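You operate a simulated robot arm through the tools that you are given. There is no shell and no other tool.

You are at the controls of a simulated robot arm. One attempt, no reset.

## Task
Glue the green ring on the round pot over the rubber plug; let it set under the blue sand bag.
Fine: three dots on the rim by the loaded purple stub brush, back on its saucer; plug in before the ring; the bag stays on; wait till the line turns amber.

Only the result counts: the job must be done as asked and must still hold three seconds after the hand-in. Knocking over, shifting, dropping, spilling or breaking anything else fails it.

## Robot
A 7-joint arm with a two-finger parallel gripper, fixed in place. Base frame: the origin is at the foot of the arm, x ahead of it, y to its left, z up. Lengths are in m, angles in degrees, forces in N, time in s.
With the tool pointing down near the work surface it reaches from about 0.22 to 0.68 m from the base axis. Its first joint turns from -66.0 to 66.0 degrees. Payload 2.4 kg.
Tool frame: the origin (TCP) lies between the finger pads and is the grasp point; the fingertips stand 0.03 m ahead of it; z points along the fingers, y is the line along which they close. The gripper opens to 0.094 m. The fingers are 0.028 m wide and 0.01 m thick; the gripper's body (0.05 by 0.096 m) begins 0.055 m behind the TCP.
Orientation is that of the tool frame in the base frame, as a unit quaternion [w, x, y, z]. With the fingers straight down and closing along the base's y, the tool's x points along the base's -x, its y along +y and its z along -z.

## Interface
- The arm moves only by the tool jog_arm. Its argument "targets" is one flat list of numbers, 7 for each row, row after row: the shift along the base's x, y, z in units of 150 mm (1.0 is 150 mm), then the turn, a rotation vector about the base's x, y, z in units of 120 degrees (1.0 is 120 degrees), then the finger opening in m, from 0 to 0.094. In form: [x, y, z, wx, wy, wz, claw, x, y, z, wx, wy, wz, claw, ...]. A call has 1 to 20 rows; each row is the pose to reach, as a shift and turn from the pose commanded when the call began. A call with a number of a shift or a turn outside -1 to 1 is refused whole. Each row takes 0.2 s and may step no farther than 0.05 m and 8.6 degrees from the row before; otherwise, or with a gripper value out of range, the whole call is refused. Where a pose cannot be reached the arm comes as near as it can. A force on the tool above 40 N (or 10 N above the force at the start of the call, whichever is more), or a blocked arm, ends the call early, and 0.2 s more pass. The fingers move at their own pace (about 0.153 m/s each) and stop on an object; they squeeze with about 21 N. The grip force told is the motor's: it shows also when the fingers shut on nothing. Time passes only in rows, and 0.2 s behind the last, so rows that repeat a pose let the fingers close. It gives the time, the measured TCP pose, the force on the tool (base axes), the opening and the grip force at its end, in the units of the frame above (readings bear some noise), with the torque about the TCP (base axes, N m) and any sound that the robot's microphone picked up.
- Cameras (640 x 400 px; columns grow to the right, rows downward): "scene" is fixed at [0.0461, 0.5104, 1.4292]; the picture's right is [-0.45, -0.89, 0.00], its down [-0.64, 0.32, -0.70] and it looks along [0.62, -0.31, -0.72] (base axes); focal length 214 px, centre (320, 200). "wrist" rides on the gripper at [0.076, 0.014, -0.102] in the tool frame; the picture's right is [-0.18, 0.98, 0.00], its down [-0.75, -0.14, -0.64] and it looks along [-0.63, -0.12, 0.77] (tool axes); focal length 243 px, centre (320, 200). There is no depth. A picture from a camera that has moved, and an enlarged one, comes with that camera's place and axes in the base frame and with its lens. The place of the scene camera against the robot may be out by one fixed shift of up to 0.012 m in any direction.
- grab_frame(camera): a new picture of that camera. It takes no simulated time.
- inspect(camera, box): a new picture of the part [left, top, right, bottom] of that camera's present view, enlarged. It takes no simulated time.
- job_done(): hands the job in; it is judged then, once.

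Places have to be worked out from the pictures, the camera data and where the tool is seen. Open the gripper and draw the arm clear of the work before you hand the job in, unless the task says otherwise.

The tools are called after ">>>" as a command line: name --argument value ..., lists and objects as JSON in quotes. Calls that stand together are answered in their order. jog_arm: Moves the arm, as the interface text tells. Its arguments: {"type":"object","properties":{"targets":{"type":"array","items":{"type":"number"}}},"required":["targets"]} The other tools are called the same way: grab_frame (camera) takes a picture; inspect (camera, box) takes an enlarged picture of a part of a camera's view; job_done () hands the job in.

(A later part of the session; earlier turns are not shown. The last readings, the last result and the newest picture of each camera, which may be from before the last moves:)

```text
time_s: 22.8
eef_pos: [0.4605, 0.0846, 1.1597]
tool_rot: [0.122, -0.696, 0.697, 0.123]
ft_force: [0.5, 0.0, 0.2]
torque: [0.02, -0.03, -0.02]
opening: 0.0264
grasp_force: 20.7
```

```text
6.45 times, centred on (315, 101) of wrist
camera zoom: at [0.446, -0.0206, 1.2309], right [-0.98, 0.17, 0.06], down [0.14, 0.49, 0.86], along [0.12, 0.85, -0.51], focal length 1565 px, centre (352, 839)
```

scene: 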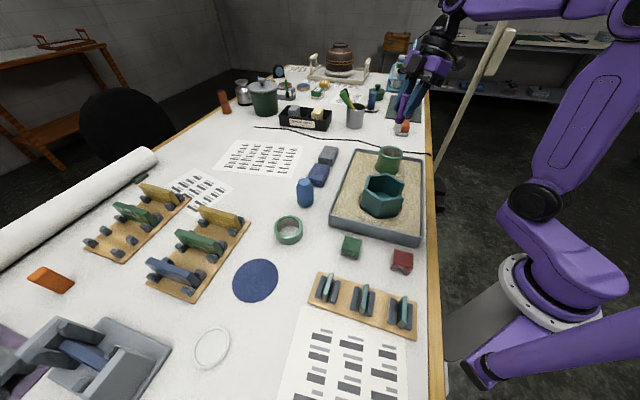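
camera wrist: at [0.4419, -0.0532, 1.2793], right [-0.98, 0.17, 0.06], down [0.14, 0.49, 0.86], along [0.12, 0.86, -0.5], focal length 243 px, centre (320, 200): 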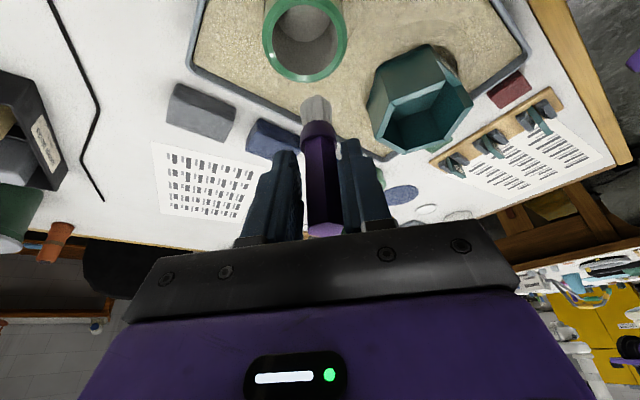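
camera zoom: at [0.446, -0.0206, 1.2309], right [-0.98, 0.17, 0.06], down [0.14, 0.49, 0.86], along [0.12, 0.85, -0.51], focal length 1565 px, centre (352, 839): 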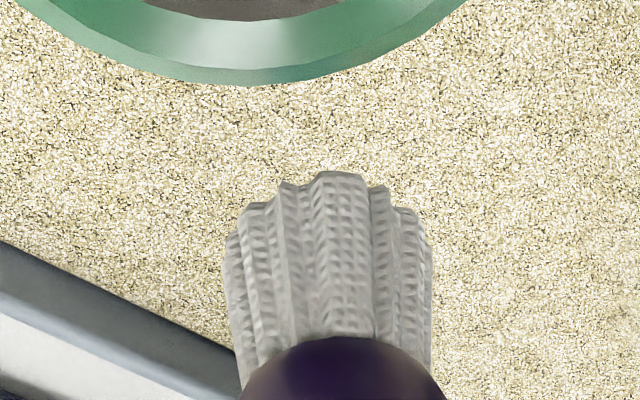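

The bristle end is a flat disc about 0.0105 in radius, centred roughly 0.01 further in +y than the TCP, so that first touch was off the rim's outer edge. I'll correct inward by 9 mm and come down gently onto the rim for the first dot.

>>> jog_arm --targets '[-0.005, -0.062, 0, 0, 0, 0, 0.0, -0.005, -0.062, -0.08, 0, 0, 0, 0.0, -0.005, -0.062, -0.16, 0, 0, 0, 0.0, -0.005, -0.062, -0.16, 0, 0, 0, 0.0]'

>>> inspect --camera "wrist" --box '[220, 0, 400, 140]'

>>> inspect --camera "scene" --box '[360, 120, 430, 180]'

```text
time_s: 23.8
eef_pos: [0.459, 0.0765, 1.1356]
tool_rot: [0.123, -0.696, 0.696, 0.123]
ft_force: [-0.2, -1.1, -0.3]
torque: [0.03, -0.03, 0.03]
opening: 0.0268
grasp_force: 20.7
```

```text
2.86 times, centred on (310, 70) of wrist
camera zoom: at [0.4453, -0.0303, 1.2064], right [-0.98, 0.17, 0.06], down [0.14, 0.49, 0.86], along [0.12, 0.86, -0.5], focal length 693 px, centre (349, 571)
```

zoom: 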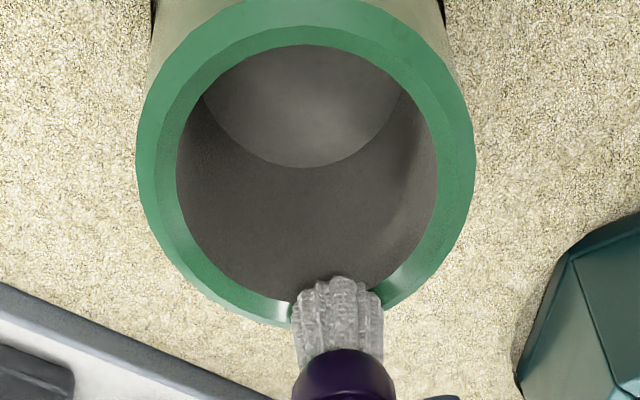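

```text
6.67 times, centred on (395, 150) of scene
camera zoom: at [0.0461, 0.5104, 1.4292], right [-0.45, -0.89, 0.0], down [-0.64, 0.32, -0.7], along [0.62, -0.31, -0.72], focal length 1430 px, centre (-180, 533)
```

zoom: 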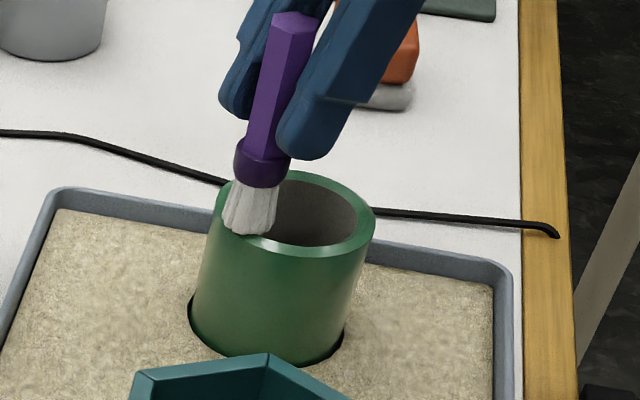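

The tuft is now over the rim on the +y side with about 5 mm of gap. I'll lower in small steps and watch the force.

>>> jog_arm --targets '[0.005, 0, -0.015, 0, 0, 0, 0.0, 0.005, 0, -0.02, 0, 0, 0, 0.0]'

>>> jog_arm --targets '[0, 0, -0.005, 0, 0, 0, 0.0, 0, 0, -0.01, 0, 0, 0, 0.0]'

```text
time_s: 24.4
eef_pos: [0.4601, 0.0767, 1.1335]
tool_rot: [-0.123, 0.696, -0.696, -0.123]
ft_force: [1.0, 0.1, 0.6]
torque: [0.01, 0.01, 0.01]
opening: 0.0266
grasp_force: 20.9
```

```text
time_s: 25.0
eef_pos: [0.4612, 0.0772, 1.1314]
tool_rot: [-0.123, 0.696, -0.696, -0.123]
ft_force: [0.0, -0.9, 0.9]
torque: [-0.02, 0.01, -0.01]
opening: 0.0268
grasp_force: 21.0
```

There is barely any force yet, so I'll go down another millimetre and dwell.

>>> jog_arm --targets '[0, 0, -0.005, 0, 0, 0, 0.0, 0, 0, -0.005, 0, 0, 0, 0.0]'

>>> inspect --camera "scene" --box '[370, 130, 410, 165]'

```text
time_s: 25.6
eef_pos: [0.4602, 0.0783, 1.1328]
tool_rot: [0.124, -0.696, 0.696, 0.122]
ft_force: [0.2, -2.6, 10.4]
torque: [0.02, 0.05, 0.01]
opening: 0.0267
grasp_force: 20.5
```

```text
11.43 times, centred on (390, 148) of scene
camera zoom: at [0.0459, 0.5103, 1.4293], right [-0.45, -0.89, 0.0], down [-0.64, 0.32, -0.7], along [0.62, -0.31, -0.72], focal length 2451 px, centre (-480, 800)
```

zoom: 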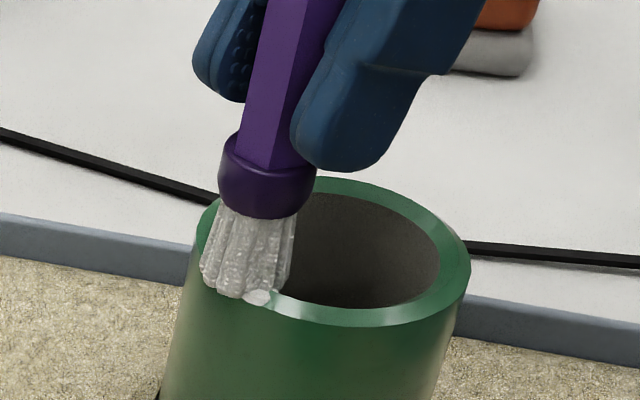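

Contact shows 10 N and a white glue blob has appeared at the rim. I'll lift off and confirm the dot.

>>> jog_arm --targets '[0, 0, 0.05, 0, 0, 0, 0.0, 0, 0, 0.12, 0, 0, 0, 0.0]'

>>> inspect --camera "wrist" --box '[220, 0, 400, 140]'

>>> inspect --camera "scene" --box '[370, 130, 410, 165]'

```text
time_s: 26.2
eef_pos: [0.4596, 0.078, 1.149]
tool_rot: [-0.123, 0.697, -0.696, -0.124]
ft_force: [0.2, 0.3, -0.3]
torque: [0.01, 0.01, 0.0]
opening: 0.0265
grasp_force: 20.7
```

```text
2.86 times, centred on (310, 70) of wrist
camera zoom: at [0.446, -0.029, 1.2197], right [-0.98, 0.17, 0.06], down [0.14, 0.49, 0.86], along [0.12, 0.86, -0.51], focal length 693 px, centre (349, 571)
```

zoom: 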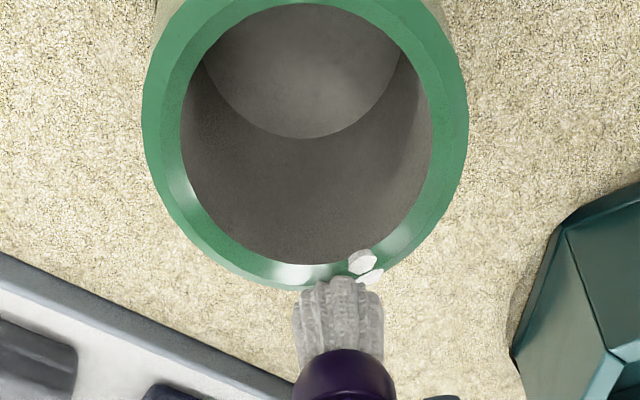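

```text
11.43 times, centred on (390, 148) of scene
camera zoom: at [0.0461, 0.5104, 1.4292], right [-0.45, -0.89, 0.0], down [-0.64, 0.32, -0.7], along [0.62, -0.31, -0.72], focal length 2451 px, centre (-480, 800)
```

zoom: 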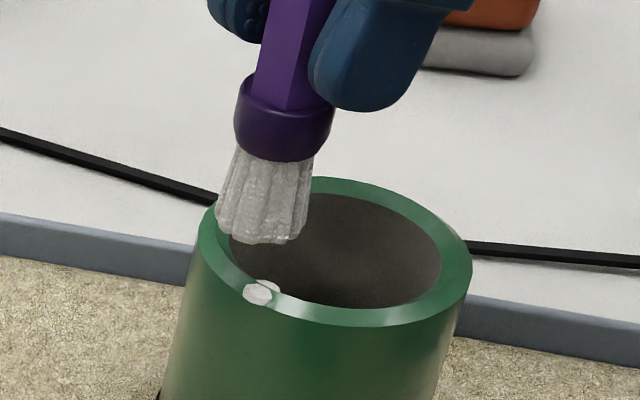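

The white blobs on the rim at the +y side confirm the first dot. Now I'll move over to the second spot at about 210° and hover.

>>> jog_arm --targets '[-0.09, -0.16, 0, 0, 0, 0, 0.0, -0.178, -0.319, 0, 0, 0, 0, 0.0, -0.178, -0.319, -0.05, 0, 0, 0, 0.0, -0.178, -0.319, -0.085, 0, 0, 0, 0.0, -0.178, -0.319, -0.085, 0, 0, 0, 0.0]'

>>> inspect --camera "wrist" --box '[220, 0, 420, 140]'

>>> inspect --camera "scene" --box '[365, 125, 415, 165]'

```text
time_s: 27.4
eef_pos: [0.4318, 0.0295, 1.135]
tool_rot: [-0.123, 0.697, -0.696, -0.122]
ft_force: [-0.9, -0.4, -0.4]
torque: [0.0, 0.03, 0.02]
opening: 0.0264
grasp_force: 20.4
```

```text
2.86 times, centred on (320, 70) of wrist
camera zoom: at [0.4192, -0.0772, 1.2071], right [-0.98, 0.17, 0.06], down [0.14, 0.49, 0.86], along [0.12, 0.86, -0.5], focal length 693 px, centre (320, 571)
```

zoom: 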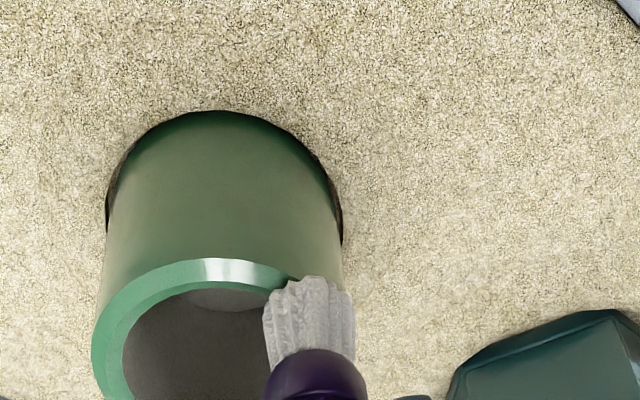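

```text
10.00 times, centred on (390, 145) of scene
camera zoom: at [0.0461, 0.5104, 1.4292], right [-0.45, -0.89, 0.0], down [-0.64, 0.32, -0.7], along [0.62, -0.31, -0.72], focal length 2145 px, centre (-380, 750)
```

zoom: 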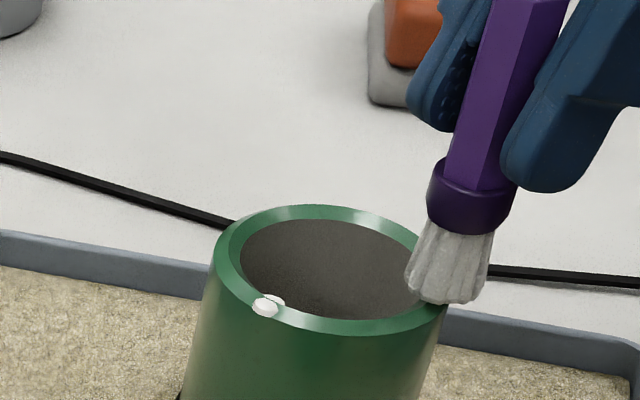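

The tuft hovers about 3 mm over the second spot, perhaps 1.5 mm outside the rim's middle. I'll nudge inward, touch briefly, and lift.

>>> jog_arm --targets '[0.01, 0.005, -0.02, 0, 0, 0, 0.0, 0.01, 0.005, -0.03, 0, 0, 0, 0.0, 0.01, 0.005, -0.034, 0, 0, 0, 0.0, 0.01, 0.005, 0.01, 0, 0, 0, 0.0, 0.01, 0.005, 0.085, 0, 0, 0, 0.0]'

>>> inspect --camera "wrist" --box '[220, 0, 420, 140]'

>>> inspect --camera "scene" --box '[365, 125, 415, 165]'

```text
time_s: 28.6
eef_pos: [0.4352, 0.0308, 1.1496]
tool_rot: [-0.123, 0.697, -0.696, -0.123]
ft_force: [0.2, 0.8, -0.6]
torque: [0.03, -0.01, -0.01]
opening: 0.0265
grasp_force: 21.2
```

```text
2.86 times, centred on (320, 70) of wrist
camera zoom: at [0.4217, -0.0759, 1.2199], right [-0.98, 0.17, 0.06], down [0.14, 0.49, 0.86], along [0.12, 0.86, -0.5], focal length 693 px, centre (320, 571)
```

zoom: 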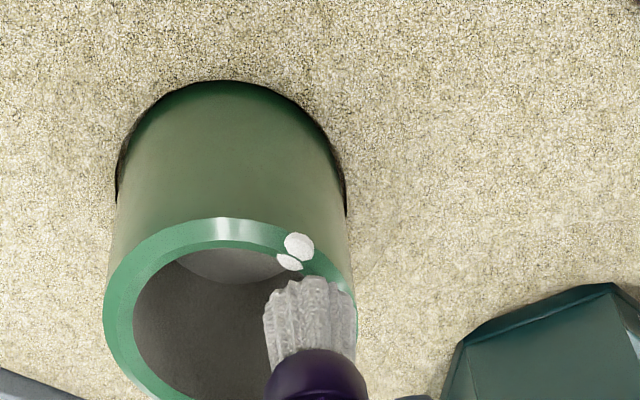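

```text
10.00 times, centred on (390, 145) of scene
camera zoom: at [0.0461, 0.5104, 1.4292], right [-0.45, -0.89, 0.0], down [-0.64, 0.32, -0.7], along [0.62, -0.31, -0.72], focal length 2145 px, centre (-380, 750)
```

zoom: 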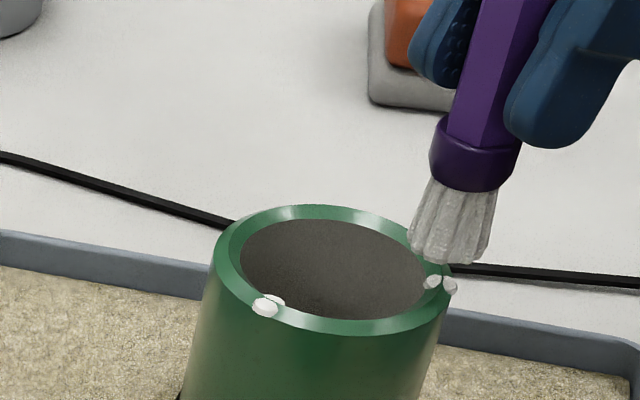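

The second dot took, at about 222°, with the first at about 103°. Now the third spot, which should land near 342°; I'll hover there first.

>>> jog_arm --targets '[0.17, 0, 0, 0, 0, 0, 0.0, 0.344, 0, 0, 0, 0, 0, 0.0, 0.344, 0, -0.05, 0, 0, 0, 0.0, 0.344, 0, -0.085, 0, 0, 0, 0.0, 0.344, 0, -0.085, 0, 0, 0, 0.0]'

>>> inspect --camera "wrist" --box '[220, 0, 420, 140]'

>>> inspect --camera "scene" --box '[365, 125, 415, 165]'

```text
time_s: 29.8
eef_pos: [0.4873, 0.0307, 1.1368]
tool_rot: [-0.122, 0.697, -0.696, -0.124]
ft_force: [0.3, -0.9, -0.9]
torque: [0.01, 0.01, 0.01]
opening: 0.0264
grasp_force: 21.0
```

```text
2.86 times, centred on (320, 70) of wrist
camera zoom: at [0.4727, -0.0765, 1.208], right [-0.98, 0.17, 0.06], down [0.14, 0.49, 0.86], along [0.12, 0.86, -0.5], focal length 693 px, centre (320, 571)
```

zoom: 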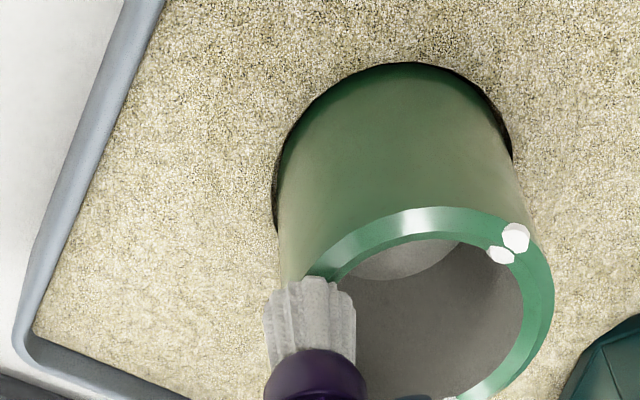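

```text
10.00 times, centred on (390, 145) of scene
camera zoom: at [0.0461, 0.5104, 1.4292], right [-0.45, -0.89, 0.0], down [-0.64, 0.32, -0.7], along [0.62, -0.31, -0.72], focal length 2145 px, centre (-380, 750)
```

zoom: 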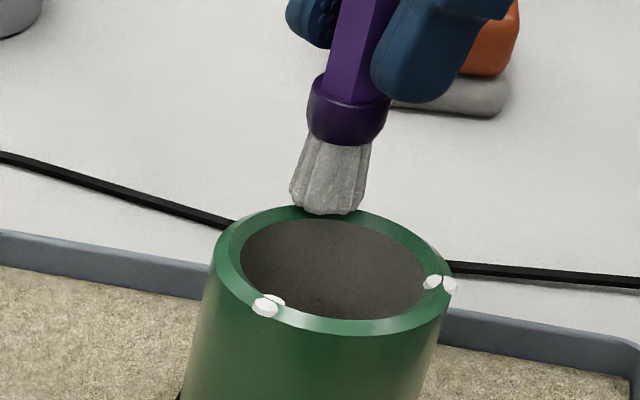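

The tuft is over the far rim. I'll make the third brief touch and lift.

>>> jog_arm --targets '[0.005, 0, -0.02, 0, 0, 0, 0.0, 0.005, 0, -0.03, 0, 0, 0, 0.0, 0.005, 0, -0.034, 0, 0, 0, 0.0, 0.005, 0, 0.01, 0, 0, 0, 0.0, 0.005, 0, 0.085, 0, 0, 0, 0.0]'

>>> inspect --camera "wrist" --box '[220, 0, 420, 140]'

>>> inspect --camera "scene" --box '[365, 125, 415, 165]'

```text
time_s: 31.0
eef_pos: [0.4866, 0.0304, 1.149]
tool_rot: [0.123, -0.696, 0.697, 0.123]
ft_force: [-0.7, -0.1, -0.9]
torque: [-0.04, 0.03, -0.01]
opening: 0.0265
grasp_force: 21.0
```

```text
2.86 times, centred on (320, 70) of wrist
camera zoom: at [0.4733, -0.077, 1.2199], right [-0.98, 0.17, 0.06], down [0.14, 0.49, 0.86], along [0.12, 0.86, -0.5], focal length 693 px, centre (320, 571)
```

zoom: 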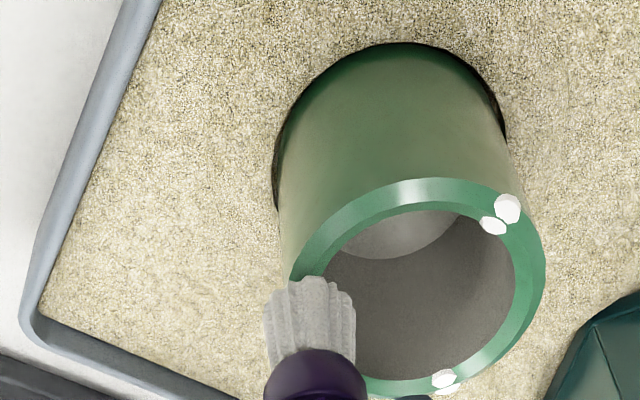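

```text
10.00 times, centred on (390, 145) of scene
camera zoom: at [0.0461, 0.5104, 1.4292], right [-0.45, -0.89, 0.0], down [-0.64, 0.32, -0.7], along [0.62, -0.31, -0.72], focal length 2145 px, centre (-380, 750)
```

zoom: 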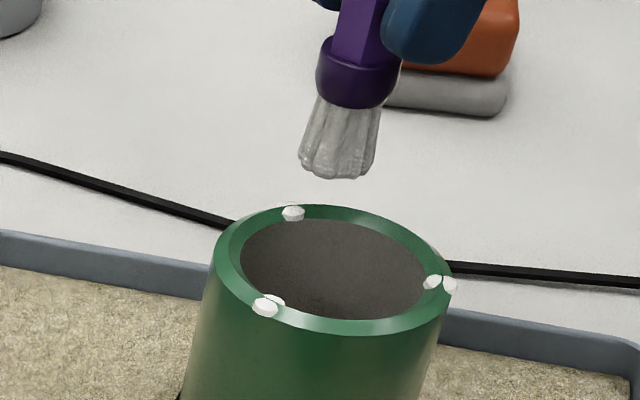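

All three dots are on the rim, spaced about 120° apart. Now I'll raise the brush and retrace the path back to its saucer.

>>> jog_arm --targets '[0, 0, 0.2, 0, 0, 0, 0.0, 0, 0, 0.395, 0, 0, 0, 0.0, -0.121, 0.27, 0.395, 0, 0, 0, 0.0, -0.242, 0.54, 0.395, 0, 0, 0, 0.0, -0.362, 0.81, 0.395, 0, 0, 0, 0.0]'

>>> jog_arm --targets '[-0.121, 0.27, 0, 0, 0, 0, 0.0, -0.242, 0.54, 0, 0, 0, 0, 0.0, -0.362, 0.81, 0, 0, 0, 0, 0.0]'

>>> jog_arm --targets '[-0.121, 0.27, 0, 0, 0, 0, 0.0, -0.242, 0.54, 0, 0, 0, 0, 0.0, -0.362, 0.81, 0, 0, 0, 0, 0.0]'

>>> jog_arm --targets '[-0.121, 0.27, 0, 0, 0, 0, 0.0, -0.242, 0.54, 0, 0, 0, 0, 0.0, -0.362, 0.81, 0, 0, 0, 0, 0.0]'

>>> jog_arm --targets '[-0.121, 0.27, 0, 0, 0, 0, 0.0, -0.242, 0.54, 0, 0, 0, 0, 0.0, -0.363, 0.809, 0, 0, 0, 0, 0.0, -0.363, 0.809, 0, 0, 0, 0, 0.0]'

>>> grab_frame --camera "wrist"

>>> inspect --camera "scene" --box '[120, 260, 280, 380]'

```text
time_s: 32.2
eef_pos: [0.4323, 0.1527, 1.2107]
tool_rot: [0.123, -0.696, 0.697, 0.122]
ft_force: [-0.3, 0.3, -0.8]
torque: [-0.02, 0.0, -0.01]
opening: 0.0264
grasp_force: 21.1
```

```text
time_s: 33.0
eef_pos: [0.3803, 0.276, 1.2086]
tool_rot: [0.123, -0.696, 0.697, 0.123]
ft_force: [0.3, -0.2, 0.2]
torque: [0.02, -0.01, 0.02]
opening: 0.0265
grasp_force: 21.1
```

```text
time_s: 33.8
eef_pos: [0.3244, 0.3935, 1.2099]
tool_rot: [0.122, -0.696, 0.697, 0.123]
ft_force: [0.0, -0.5, -0.7]
torque: [0.01, -0.02, -0.01]
opening: 0.0265
grasp_force: 20.6
```

```text
time_s: 34.6
eef_pos: [0.2703, 0.5173, 1.211]
tool_rot: [0.123, -0.696, 0.697, 0.122]
ft_force: [-0.1, 0.7, -0.4]
torque: [0.0, 0.02, 0.03]
opening: 0.0264
grasp_force: 21.4
```

```text
time_s: 35.6
eef_pos: [0.2158, 0.6382, 1.2091]
tool_rot: [0.123, -0.696, 0.697, 0.124]
ft_force: [0.1, 0.4, -0.2]
torque: [-0.02, -0.01, -0.01]
opening: 0.0265
grasp_force: 21.1
```

```text
taken
camera wrist: at [0.2012, 0.5314, 1.2793], right [-0.98, 0.17, 0.06], down [0.14, 0.49, 0.86], along [0.12, 0.85, -0.51], focal length 243 px, centre (320, 200)
```

wrist: 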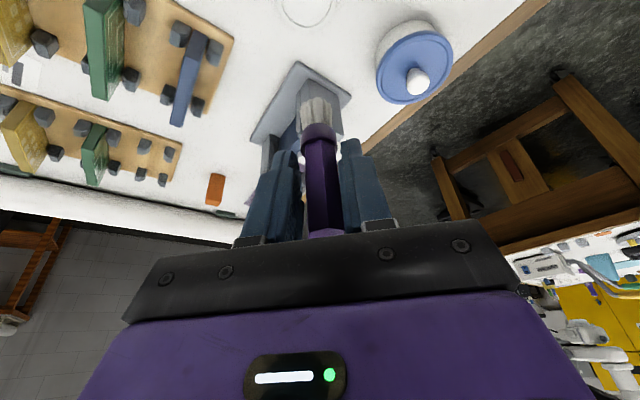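

```text
3.33 times, centred on (200, 320) of scene
camera zoom: at [0.0461, 0.5104, 1.4292], right [-0.45, -0.89, 0.0], down [-0.64, 0.32, -0.7], along [0.62, -0.31, -0.72], focal length 715 px, centre (720, -200)
```

zoom: 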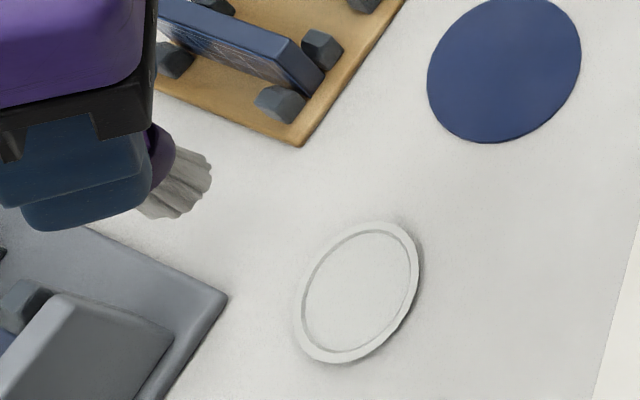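

I'm back above the saucer, so I'll lower most of the way, then go slowly with force readings.

>>> jog_arm --targets '[0, 0, -0.3, 0, 0, 0, 0.0, 0, 0, -0.6, 0, 0, 0, 0.0, 0, 0, -0.9, 0, 0, 0, 0.0, 0, 0, -1.0, 0, 0, 0, 0.0, 0, 0, -1.0, 0, 0, 0, 0.0]'

>>> jog_arm --targets '[0, 0, -0.1, 0, 0, 0, 0.0, 0, 0, -0.15, 0, 0, 0, 0.0, 0, 0, -0.175, 0, 0, 0, 0.0, 0, 0, -0.175, 0, 0, 0, 0.0]'

>>> inspect --camera "wrist" --box '[200, 50, 440, 220]'

```text
time_s: 36.8
eef_pos: [0.2157, 0.6378, 1.058]
tool_rot: [-0.122, 0.697, -0.696, -0.123]
ft_force: [0.9, -0.3, -0.3]
torque: [-0.01, -0.01, -0.01]
opening: 0.0264
grasp_force: 21.1
```

```text
time_s: 37.8
eef_pos: [0.2156, 0.6374, 1.0311]
tool_rot: [0.123, -0.696, 0.696, 0.123]
ft_force: [0.0, -0.3, -0.5]
torque: [0.0, 0.01, 0.01]
opening: 0.0265
grasp_force: 20.9
```

```text
2.35 times, centred on (320, 135) of wrist
camera zoom: at [0.2016, 0.5313, 1.1018], right [-0.98, 0.17, 0.06], down [0.14, 0.49, 0.86], along [0.12, 0.86, -0.5], focal length 571 px, centre (320, 353)
```

zoom: 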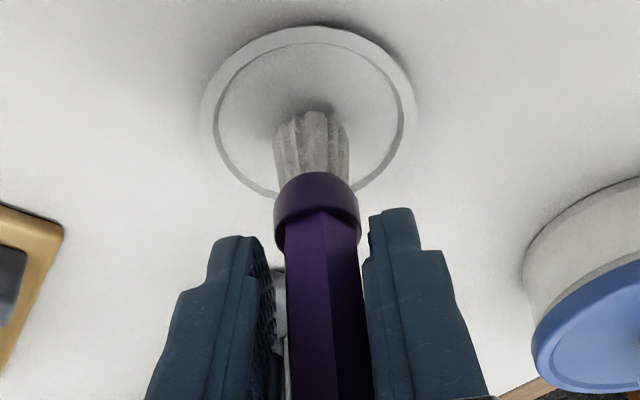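

The bristles still hover a few mm above the saucer. I'll lower in millimetre steps until there is contact.

>>> jog_arm --targets '[0, 0, -0.01, 0, 0, 0, 0.0, 0, 0, -0.02, 0, 0, 0, 0.0]'

>>> jog_arm --targets '[0, 0, -0.005, 0, 0, 0, 0.0, 0, 0, -0.01, 0, 0, 0, 0.0]'

```text
time_s: 38.4
eef_pos: [0.2155, 0.6388, 1.0298]
tool_rot: [0.123, -0.696, 0.697, 0.123]
ft_force: [-0.2, 0.2, 0.6]
torque: [-0.02, 0.04, -0.02]
opening: 0.0266
grasp_force: 20.7
```

```text
time_s: 39.0
eef_pos: [0.216, 0.638, 1.0272]
tool_rot: [0.123, -0.696, 0.697, 0.123]
ft_force: [0.0, -0.4, 0.4]
torque: [-0.02, -0.01, -0.01]
opening: 0.0265
grasp_force: 21.0
```

Still free; I'll continue another millimetre or so.

>>> jog_arm --targets '[0, 0, -0.004, 0, 0, 0, 0.0, 0, 0, -0.008, 0, 0, 0, 0.0]'

>>> inspect --camera "wrist" --box '[260, 60, 380, 140]'

```text
time_s: 39.6
eef_pos: [0.2162, 0.6383, 1.0266]
tool_rot: [0.122, -0.696, 0.697, 0.122]
ft_force: [-0.6, 0.4, -0.4]
torque: [-0.02, -0.01, -0.04]
opening: 0.0264
grasp_force: 21.2
```

```text
5.00 times, centred on (320, 100) of wrist
camera zoom: at [0.2022, 0.531, 1.0973], right [-0.98, 0.17, 0.06], down [0.14, 0.49, 0.86], along [0.12, 0.86, -0.5], focal length 1213 px, centre (320, 700)
```

zoom: 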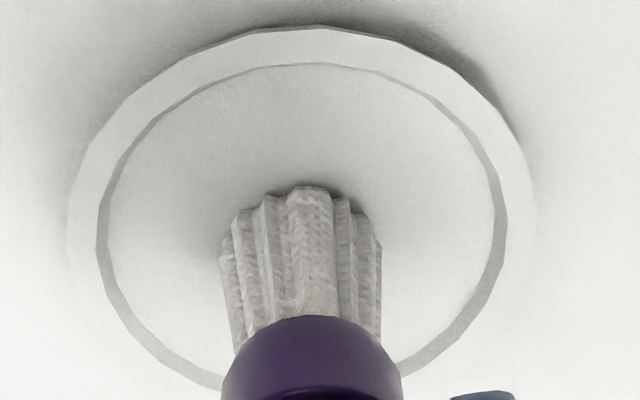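

The tip is very near the saucer, so I'll continue in sub-millimetre steps.

>>> jog_arm --targets '[0, 0, -0.005, 0, 0, 0, 0.0, 0, 0, -0.005, 0, 0, 0, 0.0]'

>>> jog_arm --targets '[0, 0, -0.004, 0, 0, 0, 0.0, 0, 0, -0.004, 0, 0, 0, 0.0]'

```text
time_s: 40.2
eef_pos: [0.2169, 0.6383, 1.0266]
tool_rot: [0.123, -0.696, 0.696, 0.123]
ft_force: [0.2, 0.0, -0.3]
torque: [-0.04, 0.01, 0.01]
opening: 0.0264
grasp_force: 20.9
```

```text
time_s: 40.8
eef_pos: [0.2173, 0.6382, 1.0258]
tool_rot: [0.123, -0.696, 0.696, 0.124]
ft_force: [0.4, -0.7, 5.1]
torque: [0.02, 0.01, 0.01]
opening: 0.0265
grasp_force: 20.8
```

The brush now rests on the saucer with 5 N. I'll open the fingers gently and check it stands.

>>> jog_arm --targets '[0, 0, 0, 0, 0, 0, 0.034, 0, 0, 0, 0, 0, 0, 0.05, 0, 0, 0, 0, 0, 0, 0.08, 0, 0, 0, 0, 0, 0, 0.094]'

>>> inspect --camera "wrist" --box '[200, 50, 440, 220]'

```text
time_s: 41.8
eef_pos: [0.2157, 0.6374, 1.0257]
tool_rot: [0.123, -0.696, 0.697, 0.123]
ft_force: [-0.1, -0.6, -0.5]
torque: [-0.02, -0.02, -0.03]
opening: 0.0939
grasp_force: 0.1
```

```text
2.35 times, centred on (320, 135) of wrist
camera zoom: at [0.2023, 0.531, 1.096], right [-0.98, 0.17, 0.06], down [0.14, 0.49, 0.86], along [0.12, 0.86, -0.5], focal length 571 px, centre (320, 353)
```

zoom: 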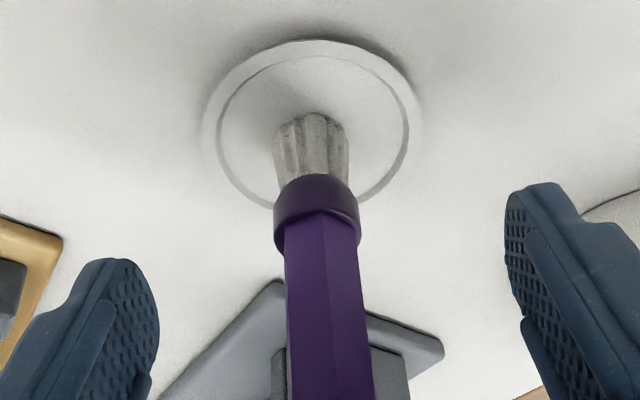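

The brush stands upright on its saucer. I'll rise straight up, then move over to the plug while taking the tilt out.

>>> jog_arm --targets '[0, 0, 0.2, 0, 0, 0, 0.094, 0, 0, 0.5, 0, 0, 0, 0.094, 0, 0, 0.8, 0, 0, 0, 0.094, 0, 0, 1.0, 0, 0, 0, 0.094]'

>>> jog_arm --targets '[0.18, -0.2, 0, 0, 0, 0, 0.094, 0.36, -0.4, 0, 0, 0, 0, 0.094, 0.54, -0.6, 0, 0, 0, 0, 0.094, 0.72, -0.8, 0, 0, 0, 0, 0.094, 0.9, -1.0, 0, 0, 0, 0, 0.094]'

>>> jog_arm --targets '[0.17, -0.19, 0, -0.04, 0, 0, 0.094, 0.34, -0.38, 0, -0.08, 0, 0, 0.094, 0.51, -0.57, 0, -0.12, 0, 0, 0.094, 0.68, -0.76, 0, -0.16, 0, 0, 0.094, 0.85, -0.97, 0, -0.1667, 0, 0, 0.094, 0.85, -0.97, 0, -0.1667, 0, 0, 0.094]'

>>> grab_frame --camera "wrist"

>>> grab_frame --camera "scene"

```text
time_s: 42.8
eef_pos: [0.2129, 0.6364, 1.1738]
tool_rot: [0.122, -0.696, 0.697, 0.122]
ft_force: [-0.3, -0.8, 1.2]
torque: [-0.01, 0.02, -0.01]
opening: 0.094
grasp_force: 0.1
```

```text
time_s: 44.0
eef_pos: [0.3487, 0.4888, 1.1744]
tool_rot: [0.123, -0.696, 0.696, 0.122]
ft_force: [-0.1, 0.6, 0.7]
torque: [0.04, -0.04, -0.01]
opening: 0.0939
grasp_force: 0.0
```

```text
time_s: 45.4
eef_pos: [0.479, 0.3411, 1.1738]
tool_rot: [0.0, 0.707, -0.707, 0.0]
ft_force: [-0.2, -0.7, 0.1]
torque: [0.0, 0.01, -0.03]
opening: 0.0939
grasp_force: 0.1
```

```text
taken
camera wrist: at [0.4654, 0.2656, 1.2771], right [-0.98, 0.18, 0.0], down [0.14, 0.75, 0.64], along [0.12, 0.63, -0.77], focal length 243 px, centre (320, 200)
```

wrist: 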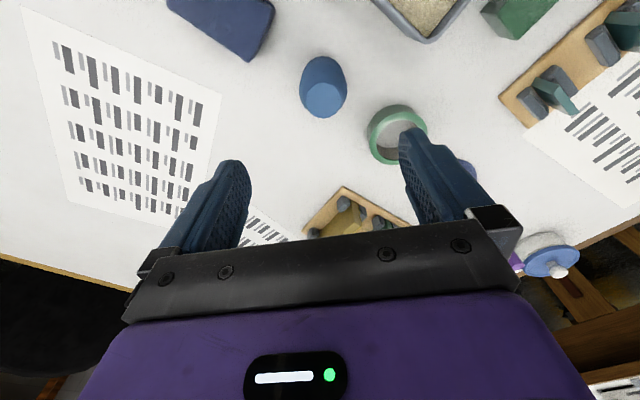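

```text
taken
```

scene: 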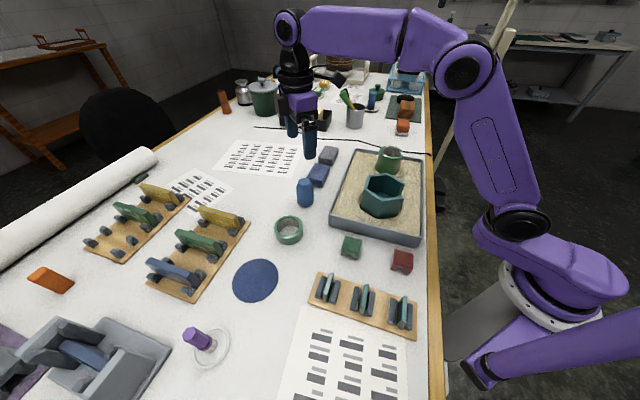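

The tool is vertical above the plug area, so I'll enlarge the view to locate the plug exactly.

>>> inspect --camera "wrist" --box '[240, 20, 400, 140]'

```text
3.33 times, centred on (320, 80) of wrist
camera zoom: at [0.4654, 0.2656, 1.2771], right [-0.98, 0.18, 0.0], down [0.14, 0.75, 0.64], along [0.12, 0.63, -0.77], focal length 809 px, centre (320, 600)
```

zoom: 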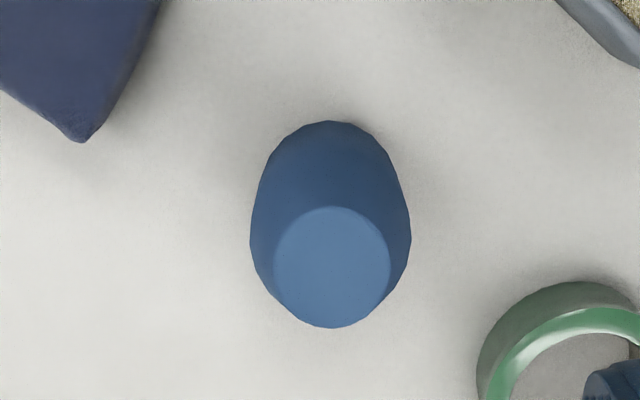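

The plug's top centre is at (0.4762, 0.343, 1.029), with its cylinder body up to z≈0.999 and the table at about 0.945. I'll centre on it and descend in two stages.

>>> jog_arm --targets '[-0.022, 0.007, -0.2, 0, 0, 0, 0.094, -0.022, 0.007, -0.45, 0, 0, 0, 0.094, -0.022, 0.007, -0.72, 0, 0, 0, 0.094, -0.022, 0.007, -0.72, 0, 0, 0, 0.094]'

>>> inspect --camera "wrist" --box '[200, 50, 440, 220]'

```text
time_s: 46.4
eef_pos: [0.4752, 0.3433, 1.0662]
tool_rot: [0.001, -0.707, 0.707, 0.0]
ft_force: [-0.5, -0.3, -0.4]
torque: [-0.01, -0.02, -0.02]
opening: 0.0938
grasp_force: 0.1
```

```text
2.35 times, centred on (320, 135) of wrist
camera zoom: at [0.4611, 0.2679, 1.17], right [-0.98, 0.18, 0.0], down [0.14, 0.75, 0.64], along [0.12, 0.63, -0.77], focal length 571 px, centre (320, 353)
```

zoom: 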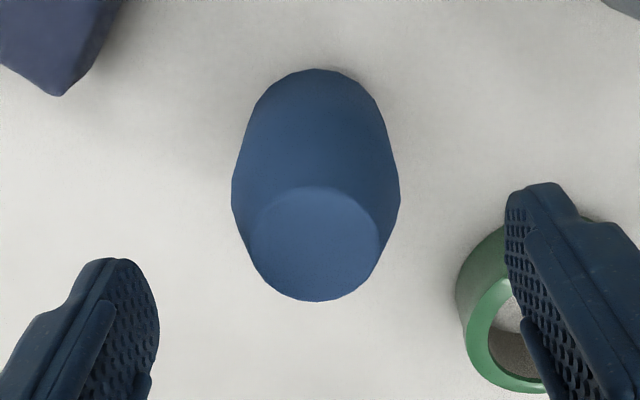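

It's well centred. I'll go down to TCP z≈1.013 and close on the plug.

>>> jog_arm --targets '[0.007, 0.003, -0.15, 0, 0, 0, 0.094, 0.007, 0.003, -0.3, 0, 0, 0, 0.094, 0.007, 0.003, -0.364, 0, 0, 0, 0.094, 0.007, 0.003, -0.364, 0, 0, 0, 0.07, 0.007, 0.003, -0.364, 0, 0, 0, 0.055, 0.007, 0.003, -0.364, 0, 0, 0, 0.04, 0.007, 0.003, -0.364, 0, 0, 0, 0.0, 0.007, 0.003, -0.364, 0, 0, 0, 0.0]'

>>> inspect --camera "wrist" --box '[200, 50, 440, 220]'

>>> inspect --camera "scene" --box '[270, 150, 350, 220]'

```text
time_s: 48.2
eef_pos: [0.4751, 0.3447, 1.0128]
tool_rot: [0.0, 0.707, -0.707, 0.0]
ft_force: [0.3, 0.3, -0.1]
torque: [-0.01, 0.0, 0.0]
opening: 0.0504
grasp_force: 21.1
```

```text
2.35 times, centred on (320, 135) of wrist
camera zoom: at [0.462, 0.268, 1.116], right [-0.98, 0.18, 0.0], down [0.14, 0.75, 0.64], along [0.12, 0.63, -0.77], focal length 571 px, centre (320, 353)
```

zoom: 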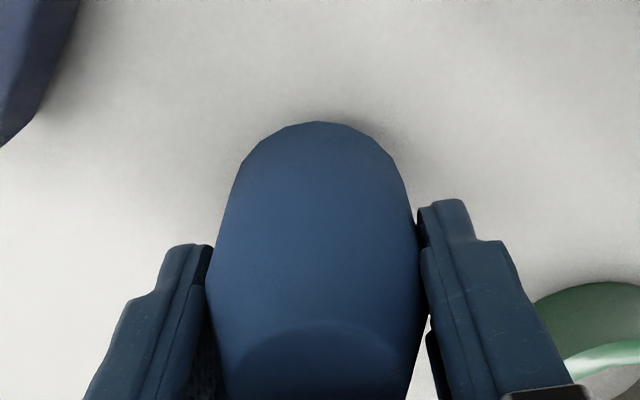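

```text
5.71 times, centred on (310, 185) of scene
camera zoom: at [0.0461, 0.5104, 1.4292], right [-0.45, -0.89, 0.0], down [-0.64, 0.32, -0.7], along [0.62, -0.31, -0.72], focal length 1226 px, centre (377, 286)
```

zoom: 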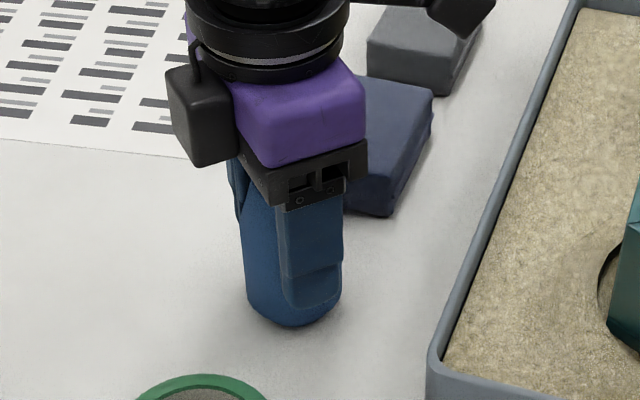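

The gripper holds the plug (opening 0.050, 21 N). I'll lift it and carry it over the round pot.

>>> jog_arm --targets '[0, 0, 0.1, 0, 0, 0, 0.0, 0, 0, 0.4, 0, 0, 0, 0.0, 0, 0, 0.7, 0, 0, 0, 0.0, 0, 0, 1.0, 0, 0, 0, 0.0]'

>>> jog_arm --targets '[-0.02, -0.25, 0.05, 0, 0, 0, 0.0, -0.04, -0.5, 0.1, 0, 0, 0, 0.0, -0.05, -0.75, 0.1, 0, 0, 0, 0.0, -0.055, -1.0, 0.1, 0, 0, 0, 0.0]'

>>> jog_arm --targets '[-0.02, -0.25, 0, 0, 0, 0, 0.0, -0.04, -0.5, 0, 0, 0, 0, 0.0, -0.055, -0.75, 0, 0, 0, 0, 0.0, -0.055, -0.91, 0, 0, 0, 0, 0.0, -0.055, -0.91, 0, 0, 0, 0, 0.0]'

>>> inspect --camera "wrist" --box '[200, 0, 440, 170]'

>>> inspect --camera "scene" --box '[350, 90, 440, 180]'

```text
time_s: 49.2
eef_pos: [0.4744, 0.3441, 1.1627]
tool_rot: [0.0, 0.708, -0.706, 0.0]
ft_force: [0.1, -0.8, -0.2]
torque: [0.01, -0.01, -0.03]
opening: 0.0503
grasp_force: 20.3
```

```text
time_s: 50.2
eef_pos: [0.4677, 0.1934, 1.1765]
tool_rot: [0.0, -0.707, 0.707, 0.0]
ft_force: [-0.4, -1.2, 0.4]
torque: [0.03, -0.04, 0.0]
opening: 0.0504
grasp_force: 21.3
```

```text
time_s: 51.4
eef_pos: [0.4593, 0.0567, 1.177]
tool_rot: [0.0, 0.707, -0.707, 0.001]
ft_force: [1.1, 0.0, -0.8]
torque: [0.03, -0.01, 0.03]
opening: 0.0499
grasp_force: 21.1
```

```text
2.35 times, centred on (320, 85) of wrist
camera zoom: at [0.4454, -0.0193, 1.2802], right [-0.98, 0.18, 0.0], down [0.14, 0.75, 0.64], along [0.12, 0.63, -0.77], focal length 571 px, centre (320, 471)
```

zoom: 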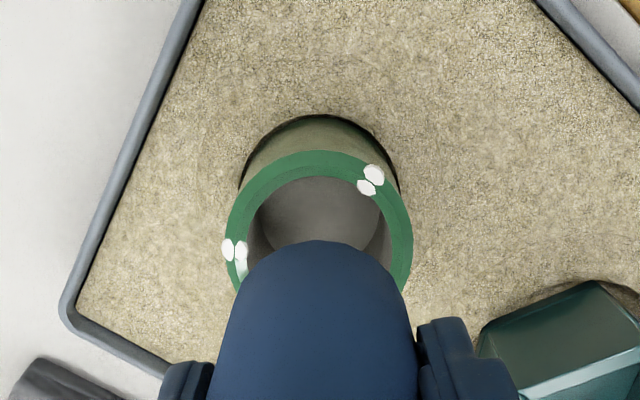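

```text
4.44 times, centred on (395, 135) of scene
camera zoom: at [0.0461, 0.5104, 1.4292], right [-0.45, -0.89, 0.0], down [-0.64, 0.32, -0.7], along [0.62, -0.31, -0.72], focal length 953 px, centre (-13, 489)
```

zoom: 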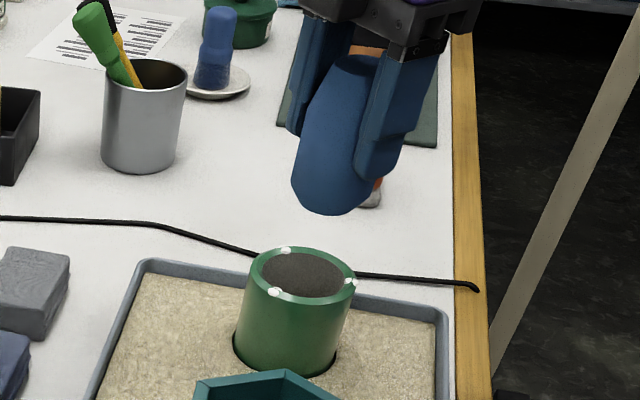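

Relative to the plug, the pot's centre is within about 2 mm. I'll lower until the plug's bottom is a few mm above the rim, then compare again at equal depth.

>>> jog_arm --targets '[0, 0.009, -0.15, 0, 0, 0, 0.0, 0, 0.009, -0.3, 0, 0, 0, 0.0, 0, 0.009, -0.3, 0, 0, 0, 0.0]'

>>> inspect --camera "wrist" --box '[200, 0, 440, 170]'

>>> inspect --camera "scene" --box '[360, 110, 420, 170]'

```text
time_s: 52.2
eef_pos: [0.4593, 0.0591, 1.1315]
tool_rot: [0.0, 0.708, -0.706, 0.0]
ft_force: [-0.4, 0.7, 0.3]
torque: [0.0, 0.01, 0.03]
opening: 0.05
grasp_force: 21.1
```

```text
2.35 times, centred on (320, 85) of wrist
camera zoom: at [0.445, -0.0176, 1.2351], right [-0.98, 0.18, 0.0], down [0.14, 0.75, 0.64], along [0.12, 0.63, -0.77], focal length 571 px, centre (320, 471)
```

zoom: 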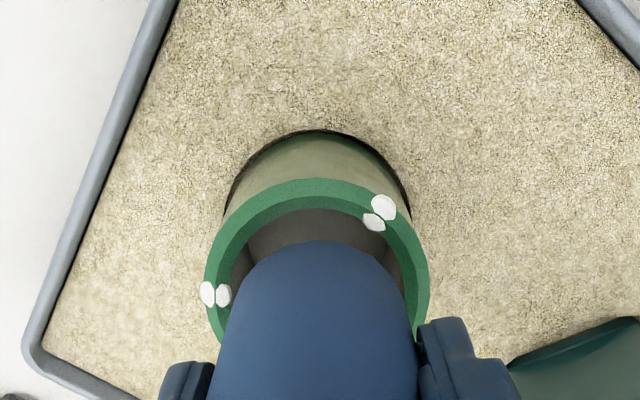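

```text
6.67 times, centred on (390, 140) of scene
camera zoom: at [0.0461, 0.5104, 1.4292], right [-0.45, -0.89, 0.0], down [-0.64, 0.32, -0.7], along [0.62, -0.31, -0.72], focal length 1430 px, centre (-147, 600)
```

zoom: 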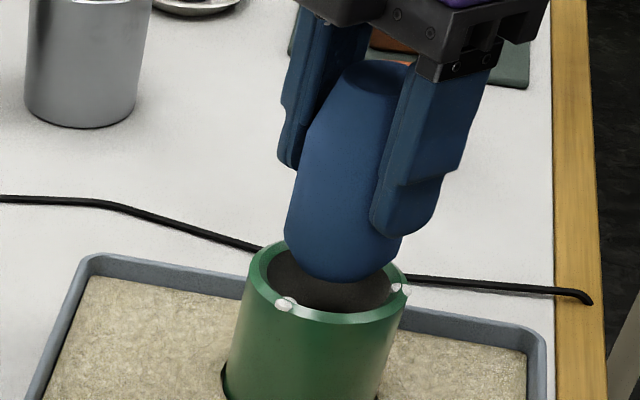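

The plug is aligned with the mouth to within about 1 mm. I'll lower slowly into the pot, stopping with the fingertips about 6 mm above the rim.

>>> jog_arm --targets '[0, 0, -0.04, 0, 0, 0, 0.0, 0, 0, -0.08, 0, 0, 0, 0.0, 0, 0, -0.12, 0, 0, 0, 0.0, 0, 0, -0.12, 0, 0, 0, 0.0]'

>>> jog_arm --targets '[0, 0, -0.04, 0, 0, 0, 0.0, 0, 0, -0.08, 0, 0, 0, 0.0, 0, 0, -0.12, 0, 0, 0, 0.0, 0, 0, -0.12, 0, 0, 0, 0.0]'

>>> inspect --camera "scene" --box '[360, 110, 420, 170]'

>>> inspect --camera "wrist" --box '[200, 0, 440, 170]'

```text
time_s: 53.2
eef_pos: [0.4589, 0.0579, 1.1129]
tool_rot: [0.0, -0.707, 0.707, 0.001]
ft_force: [0.6, 0.2, -0.4]
torque: [0.0, -0.03, 0.01]
opening: 0.0503
grasp_force: 20.8
```

```text
time_s: 54.2
eef_pos: [0.4608, 0.0576, 1.096]
tool_rot: [0.0, -0.707, 0.708, 0.0]
ft_force: [1.1, 0.5, 0.2]
torque: [0.04, -0.01, 0.0]
opening: 0.0499
grasp_force: 21.1
```

```text
6.67 times, centred on (390, 140) of scene
camera zoom: at [0.0461, 0.5104, 1.4292], right [-0.45, -0.89, 0.0], down [-0.64, 0.32, -0.7], along [0.62, -0.31, -0.72], focal length 1430 px, centre (-147, 600)
```

zoom: 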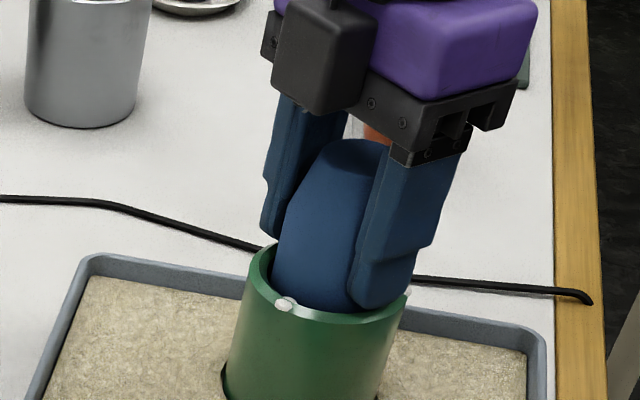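

```text
2.35 times, centred on (320, 85) of wrist
camera zoom: at [0.4459, -0.0178, 1.1992], right [-0.98, 0.18, 0.0], down [0.14, 0.75, 0.64], along [0.12, 0.63, -0.77], focal length 571 px, centre (320, 471)
```

zoom: 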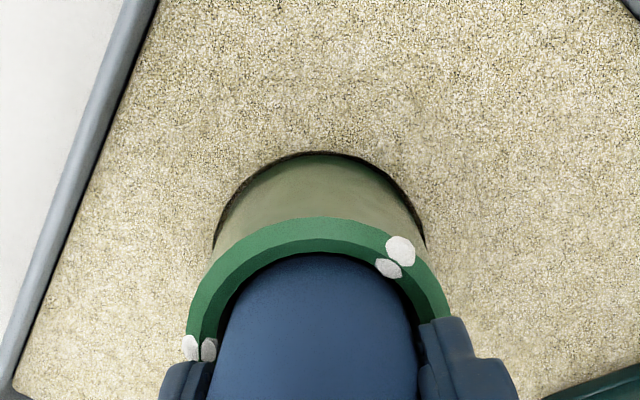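

The plug is about 30 mm into the pot with no force, and the fingertips are about 10 mm above the rim. I'll go 5 mm lower, then open partway to let it drop.

>>> jog_arm --targets '[0, 0, -0.02, 0, 0, 0, 0.0, 0, 0, -0.035, 0, 0, 0, 0.0, 0, 0, -0.035, 0, 0, 0, 0.0]'

>>> inspect --camera "wrist" --box '[200, 50, 440, 200]'

>>> inspect --camera "scene" --box '[370, 120, 410, 165]'

```text
time_s: 55.0
eef_pos: [0.4594, 0.057, 1.0905]
tool_rot: [0.001, 0.708, -0.706, 0.0]
ft_force: [0.6, -0.3, -0.9]
torque: [0.03, 0.02, -0.01]
opening: 0.0499
grasp_force: 20.9
```

```text
2.67 times, centred on (320, 125) of wrist
camera zoom: at [0.4453, -0.0179, 1.1941], right [-0.98, 0.18, 0.0], down [0.14, 0.75, 0.64], along [0.12, 0.63, -0.77], focal length 647 px, centre (320, 400)
```

zoom: 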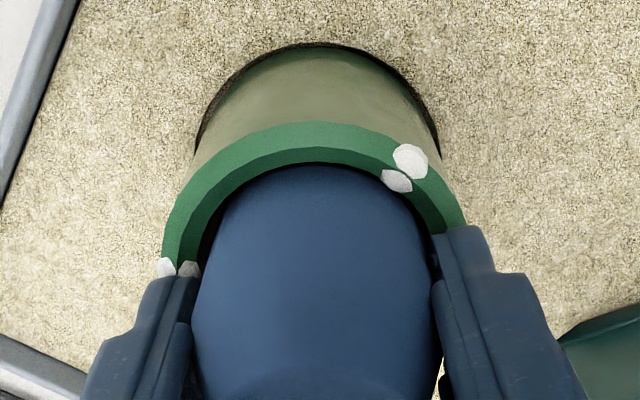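

```text
8.89 times, centred on (390, 142) of scene
camera zoom: at [0.0461, 0.5104, 1.4292], right [-0.45, -0.89, 0.0], down [-0.64, 0.32, -0.7], along [0.62, -0.31, -0.72], focal length 1906 px, centre (-302, 711)
```

zoom: 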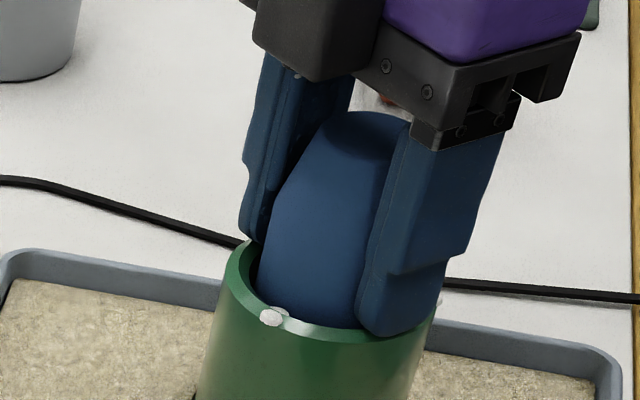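

The fingertips are a few mm above the rim, clear of the dots. I'll release the plug and rise.

>>> jog_arm --targets '[0, 0, 0, 0, 0, 0, 0.06, 0, 0, 0, 0, 0, 0, 0.062, 0, 0, 0.1, 0, 0, 0, 0.066, 0, 0, 0.3, 0, 0, 0, 0.08, 0, 0, 0.55, 0, 0, 0, 0.09]'

>>> inspect --camera "wrist" --box '[200, 0, 440, 170]'

>>> inspect --camera "scene" --box '[365, 120, 415, 170]'

```text
time_s: 56.2
eef_pos: [0.4591, 0.0585, 1.1752]
tool_rot: [0.0, -0.707, 0.707, 0.0]
ft_force: [0.0, 0.0, -0.2]
torque: [0.03, -0.01, 0.0]
opening: 0.0897
grasp_force: 0.1
```

```text
2.35 times, centred on (320, 85) of wrist
camera zoom: at [0.4458, -0.0179, 1.2784], right [-0.98, 0.18, 0.0], down [0.14, 0.75, 0.64], along [0.12, 0.63, -0.77], focal length 571 px, centre (320, 471)
```

zoom: 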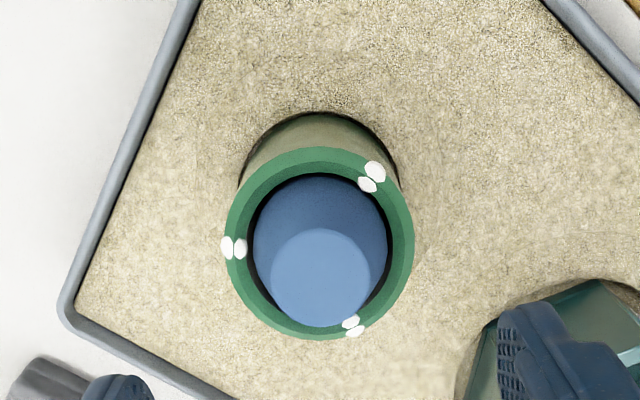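

```text
8.00 times, centred on (390, 145) of scene
camera zoom: at [0.0461, 0.5104, 1.4292], right [-0.45, -0.89, 0.0], down [-0.64, 0.32, -0.7], along [0.62, -0.31, -0.72], focal length 1716 px, centre (-240, 640)
```

zoom: 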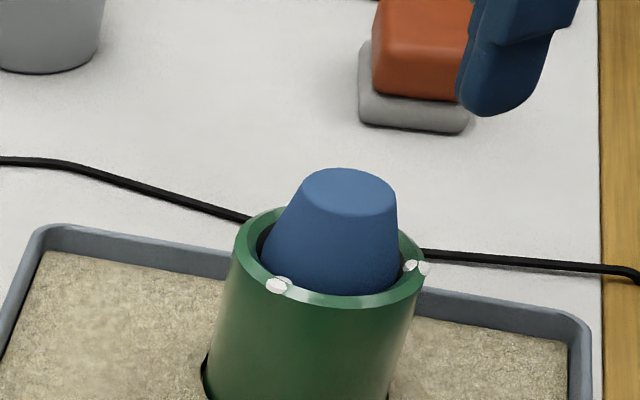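

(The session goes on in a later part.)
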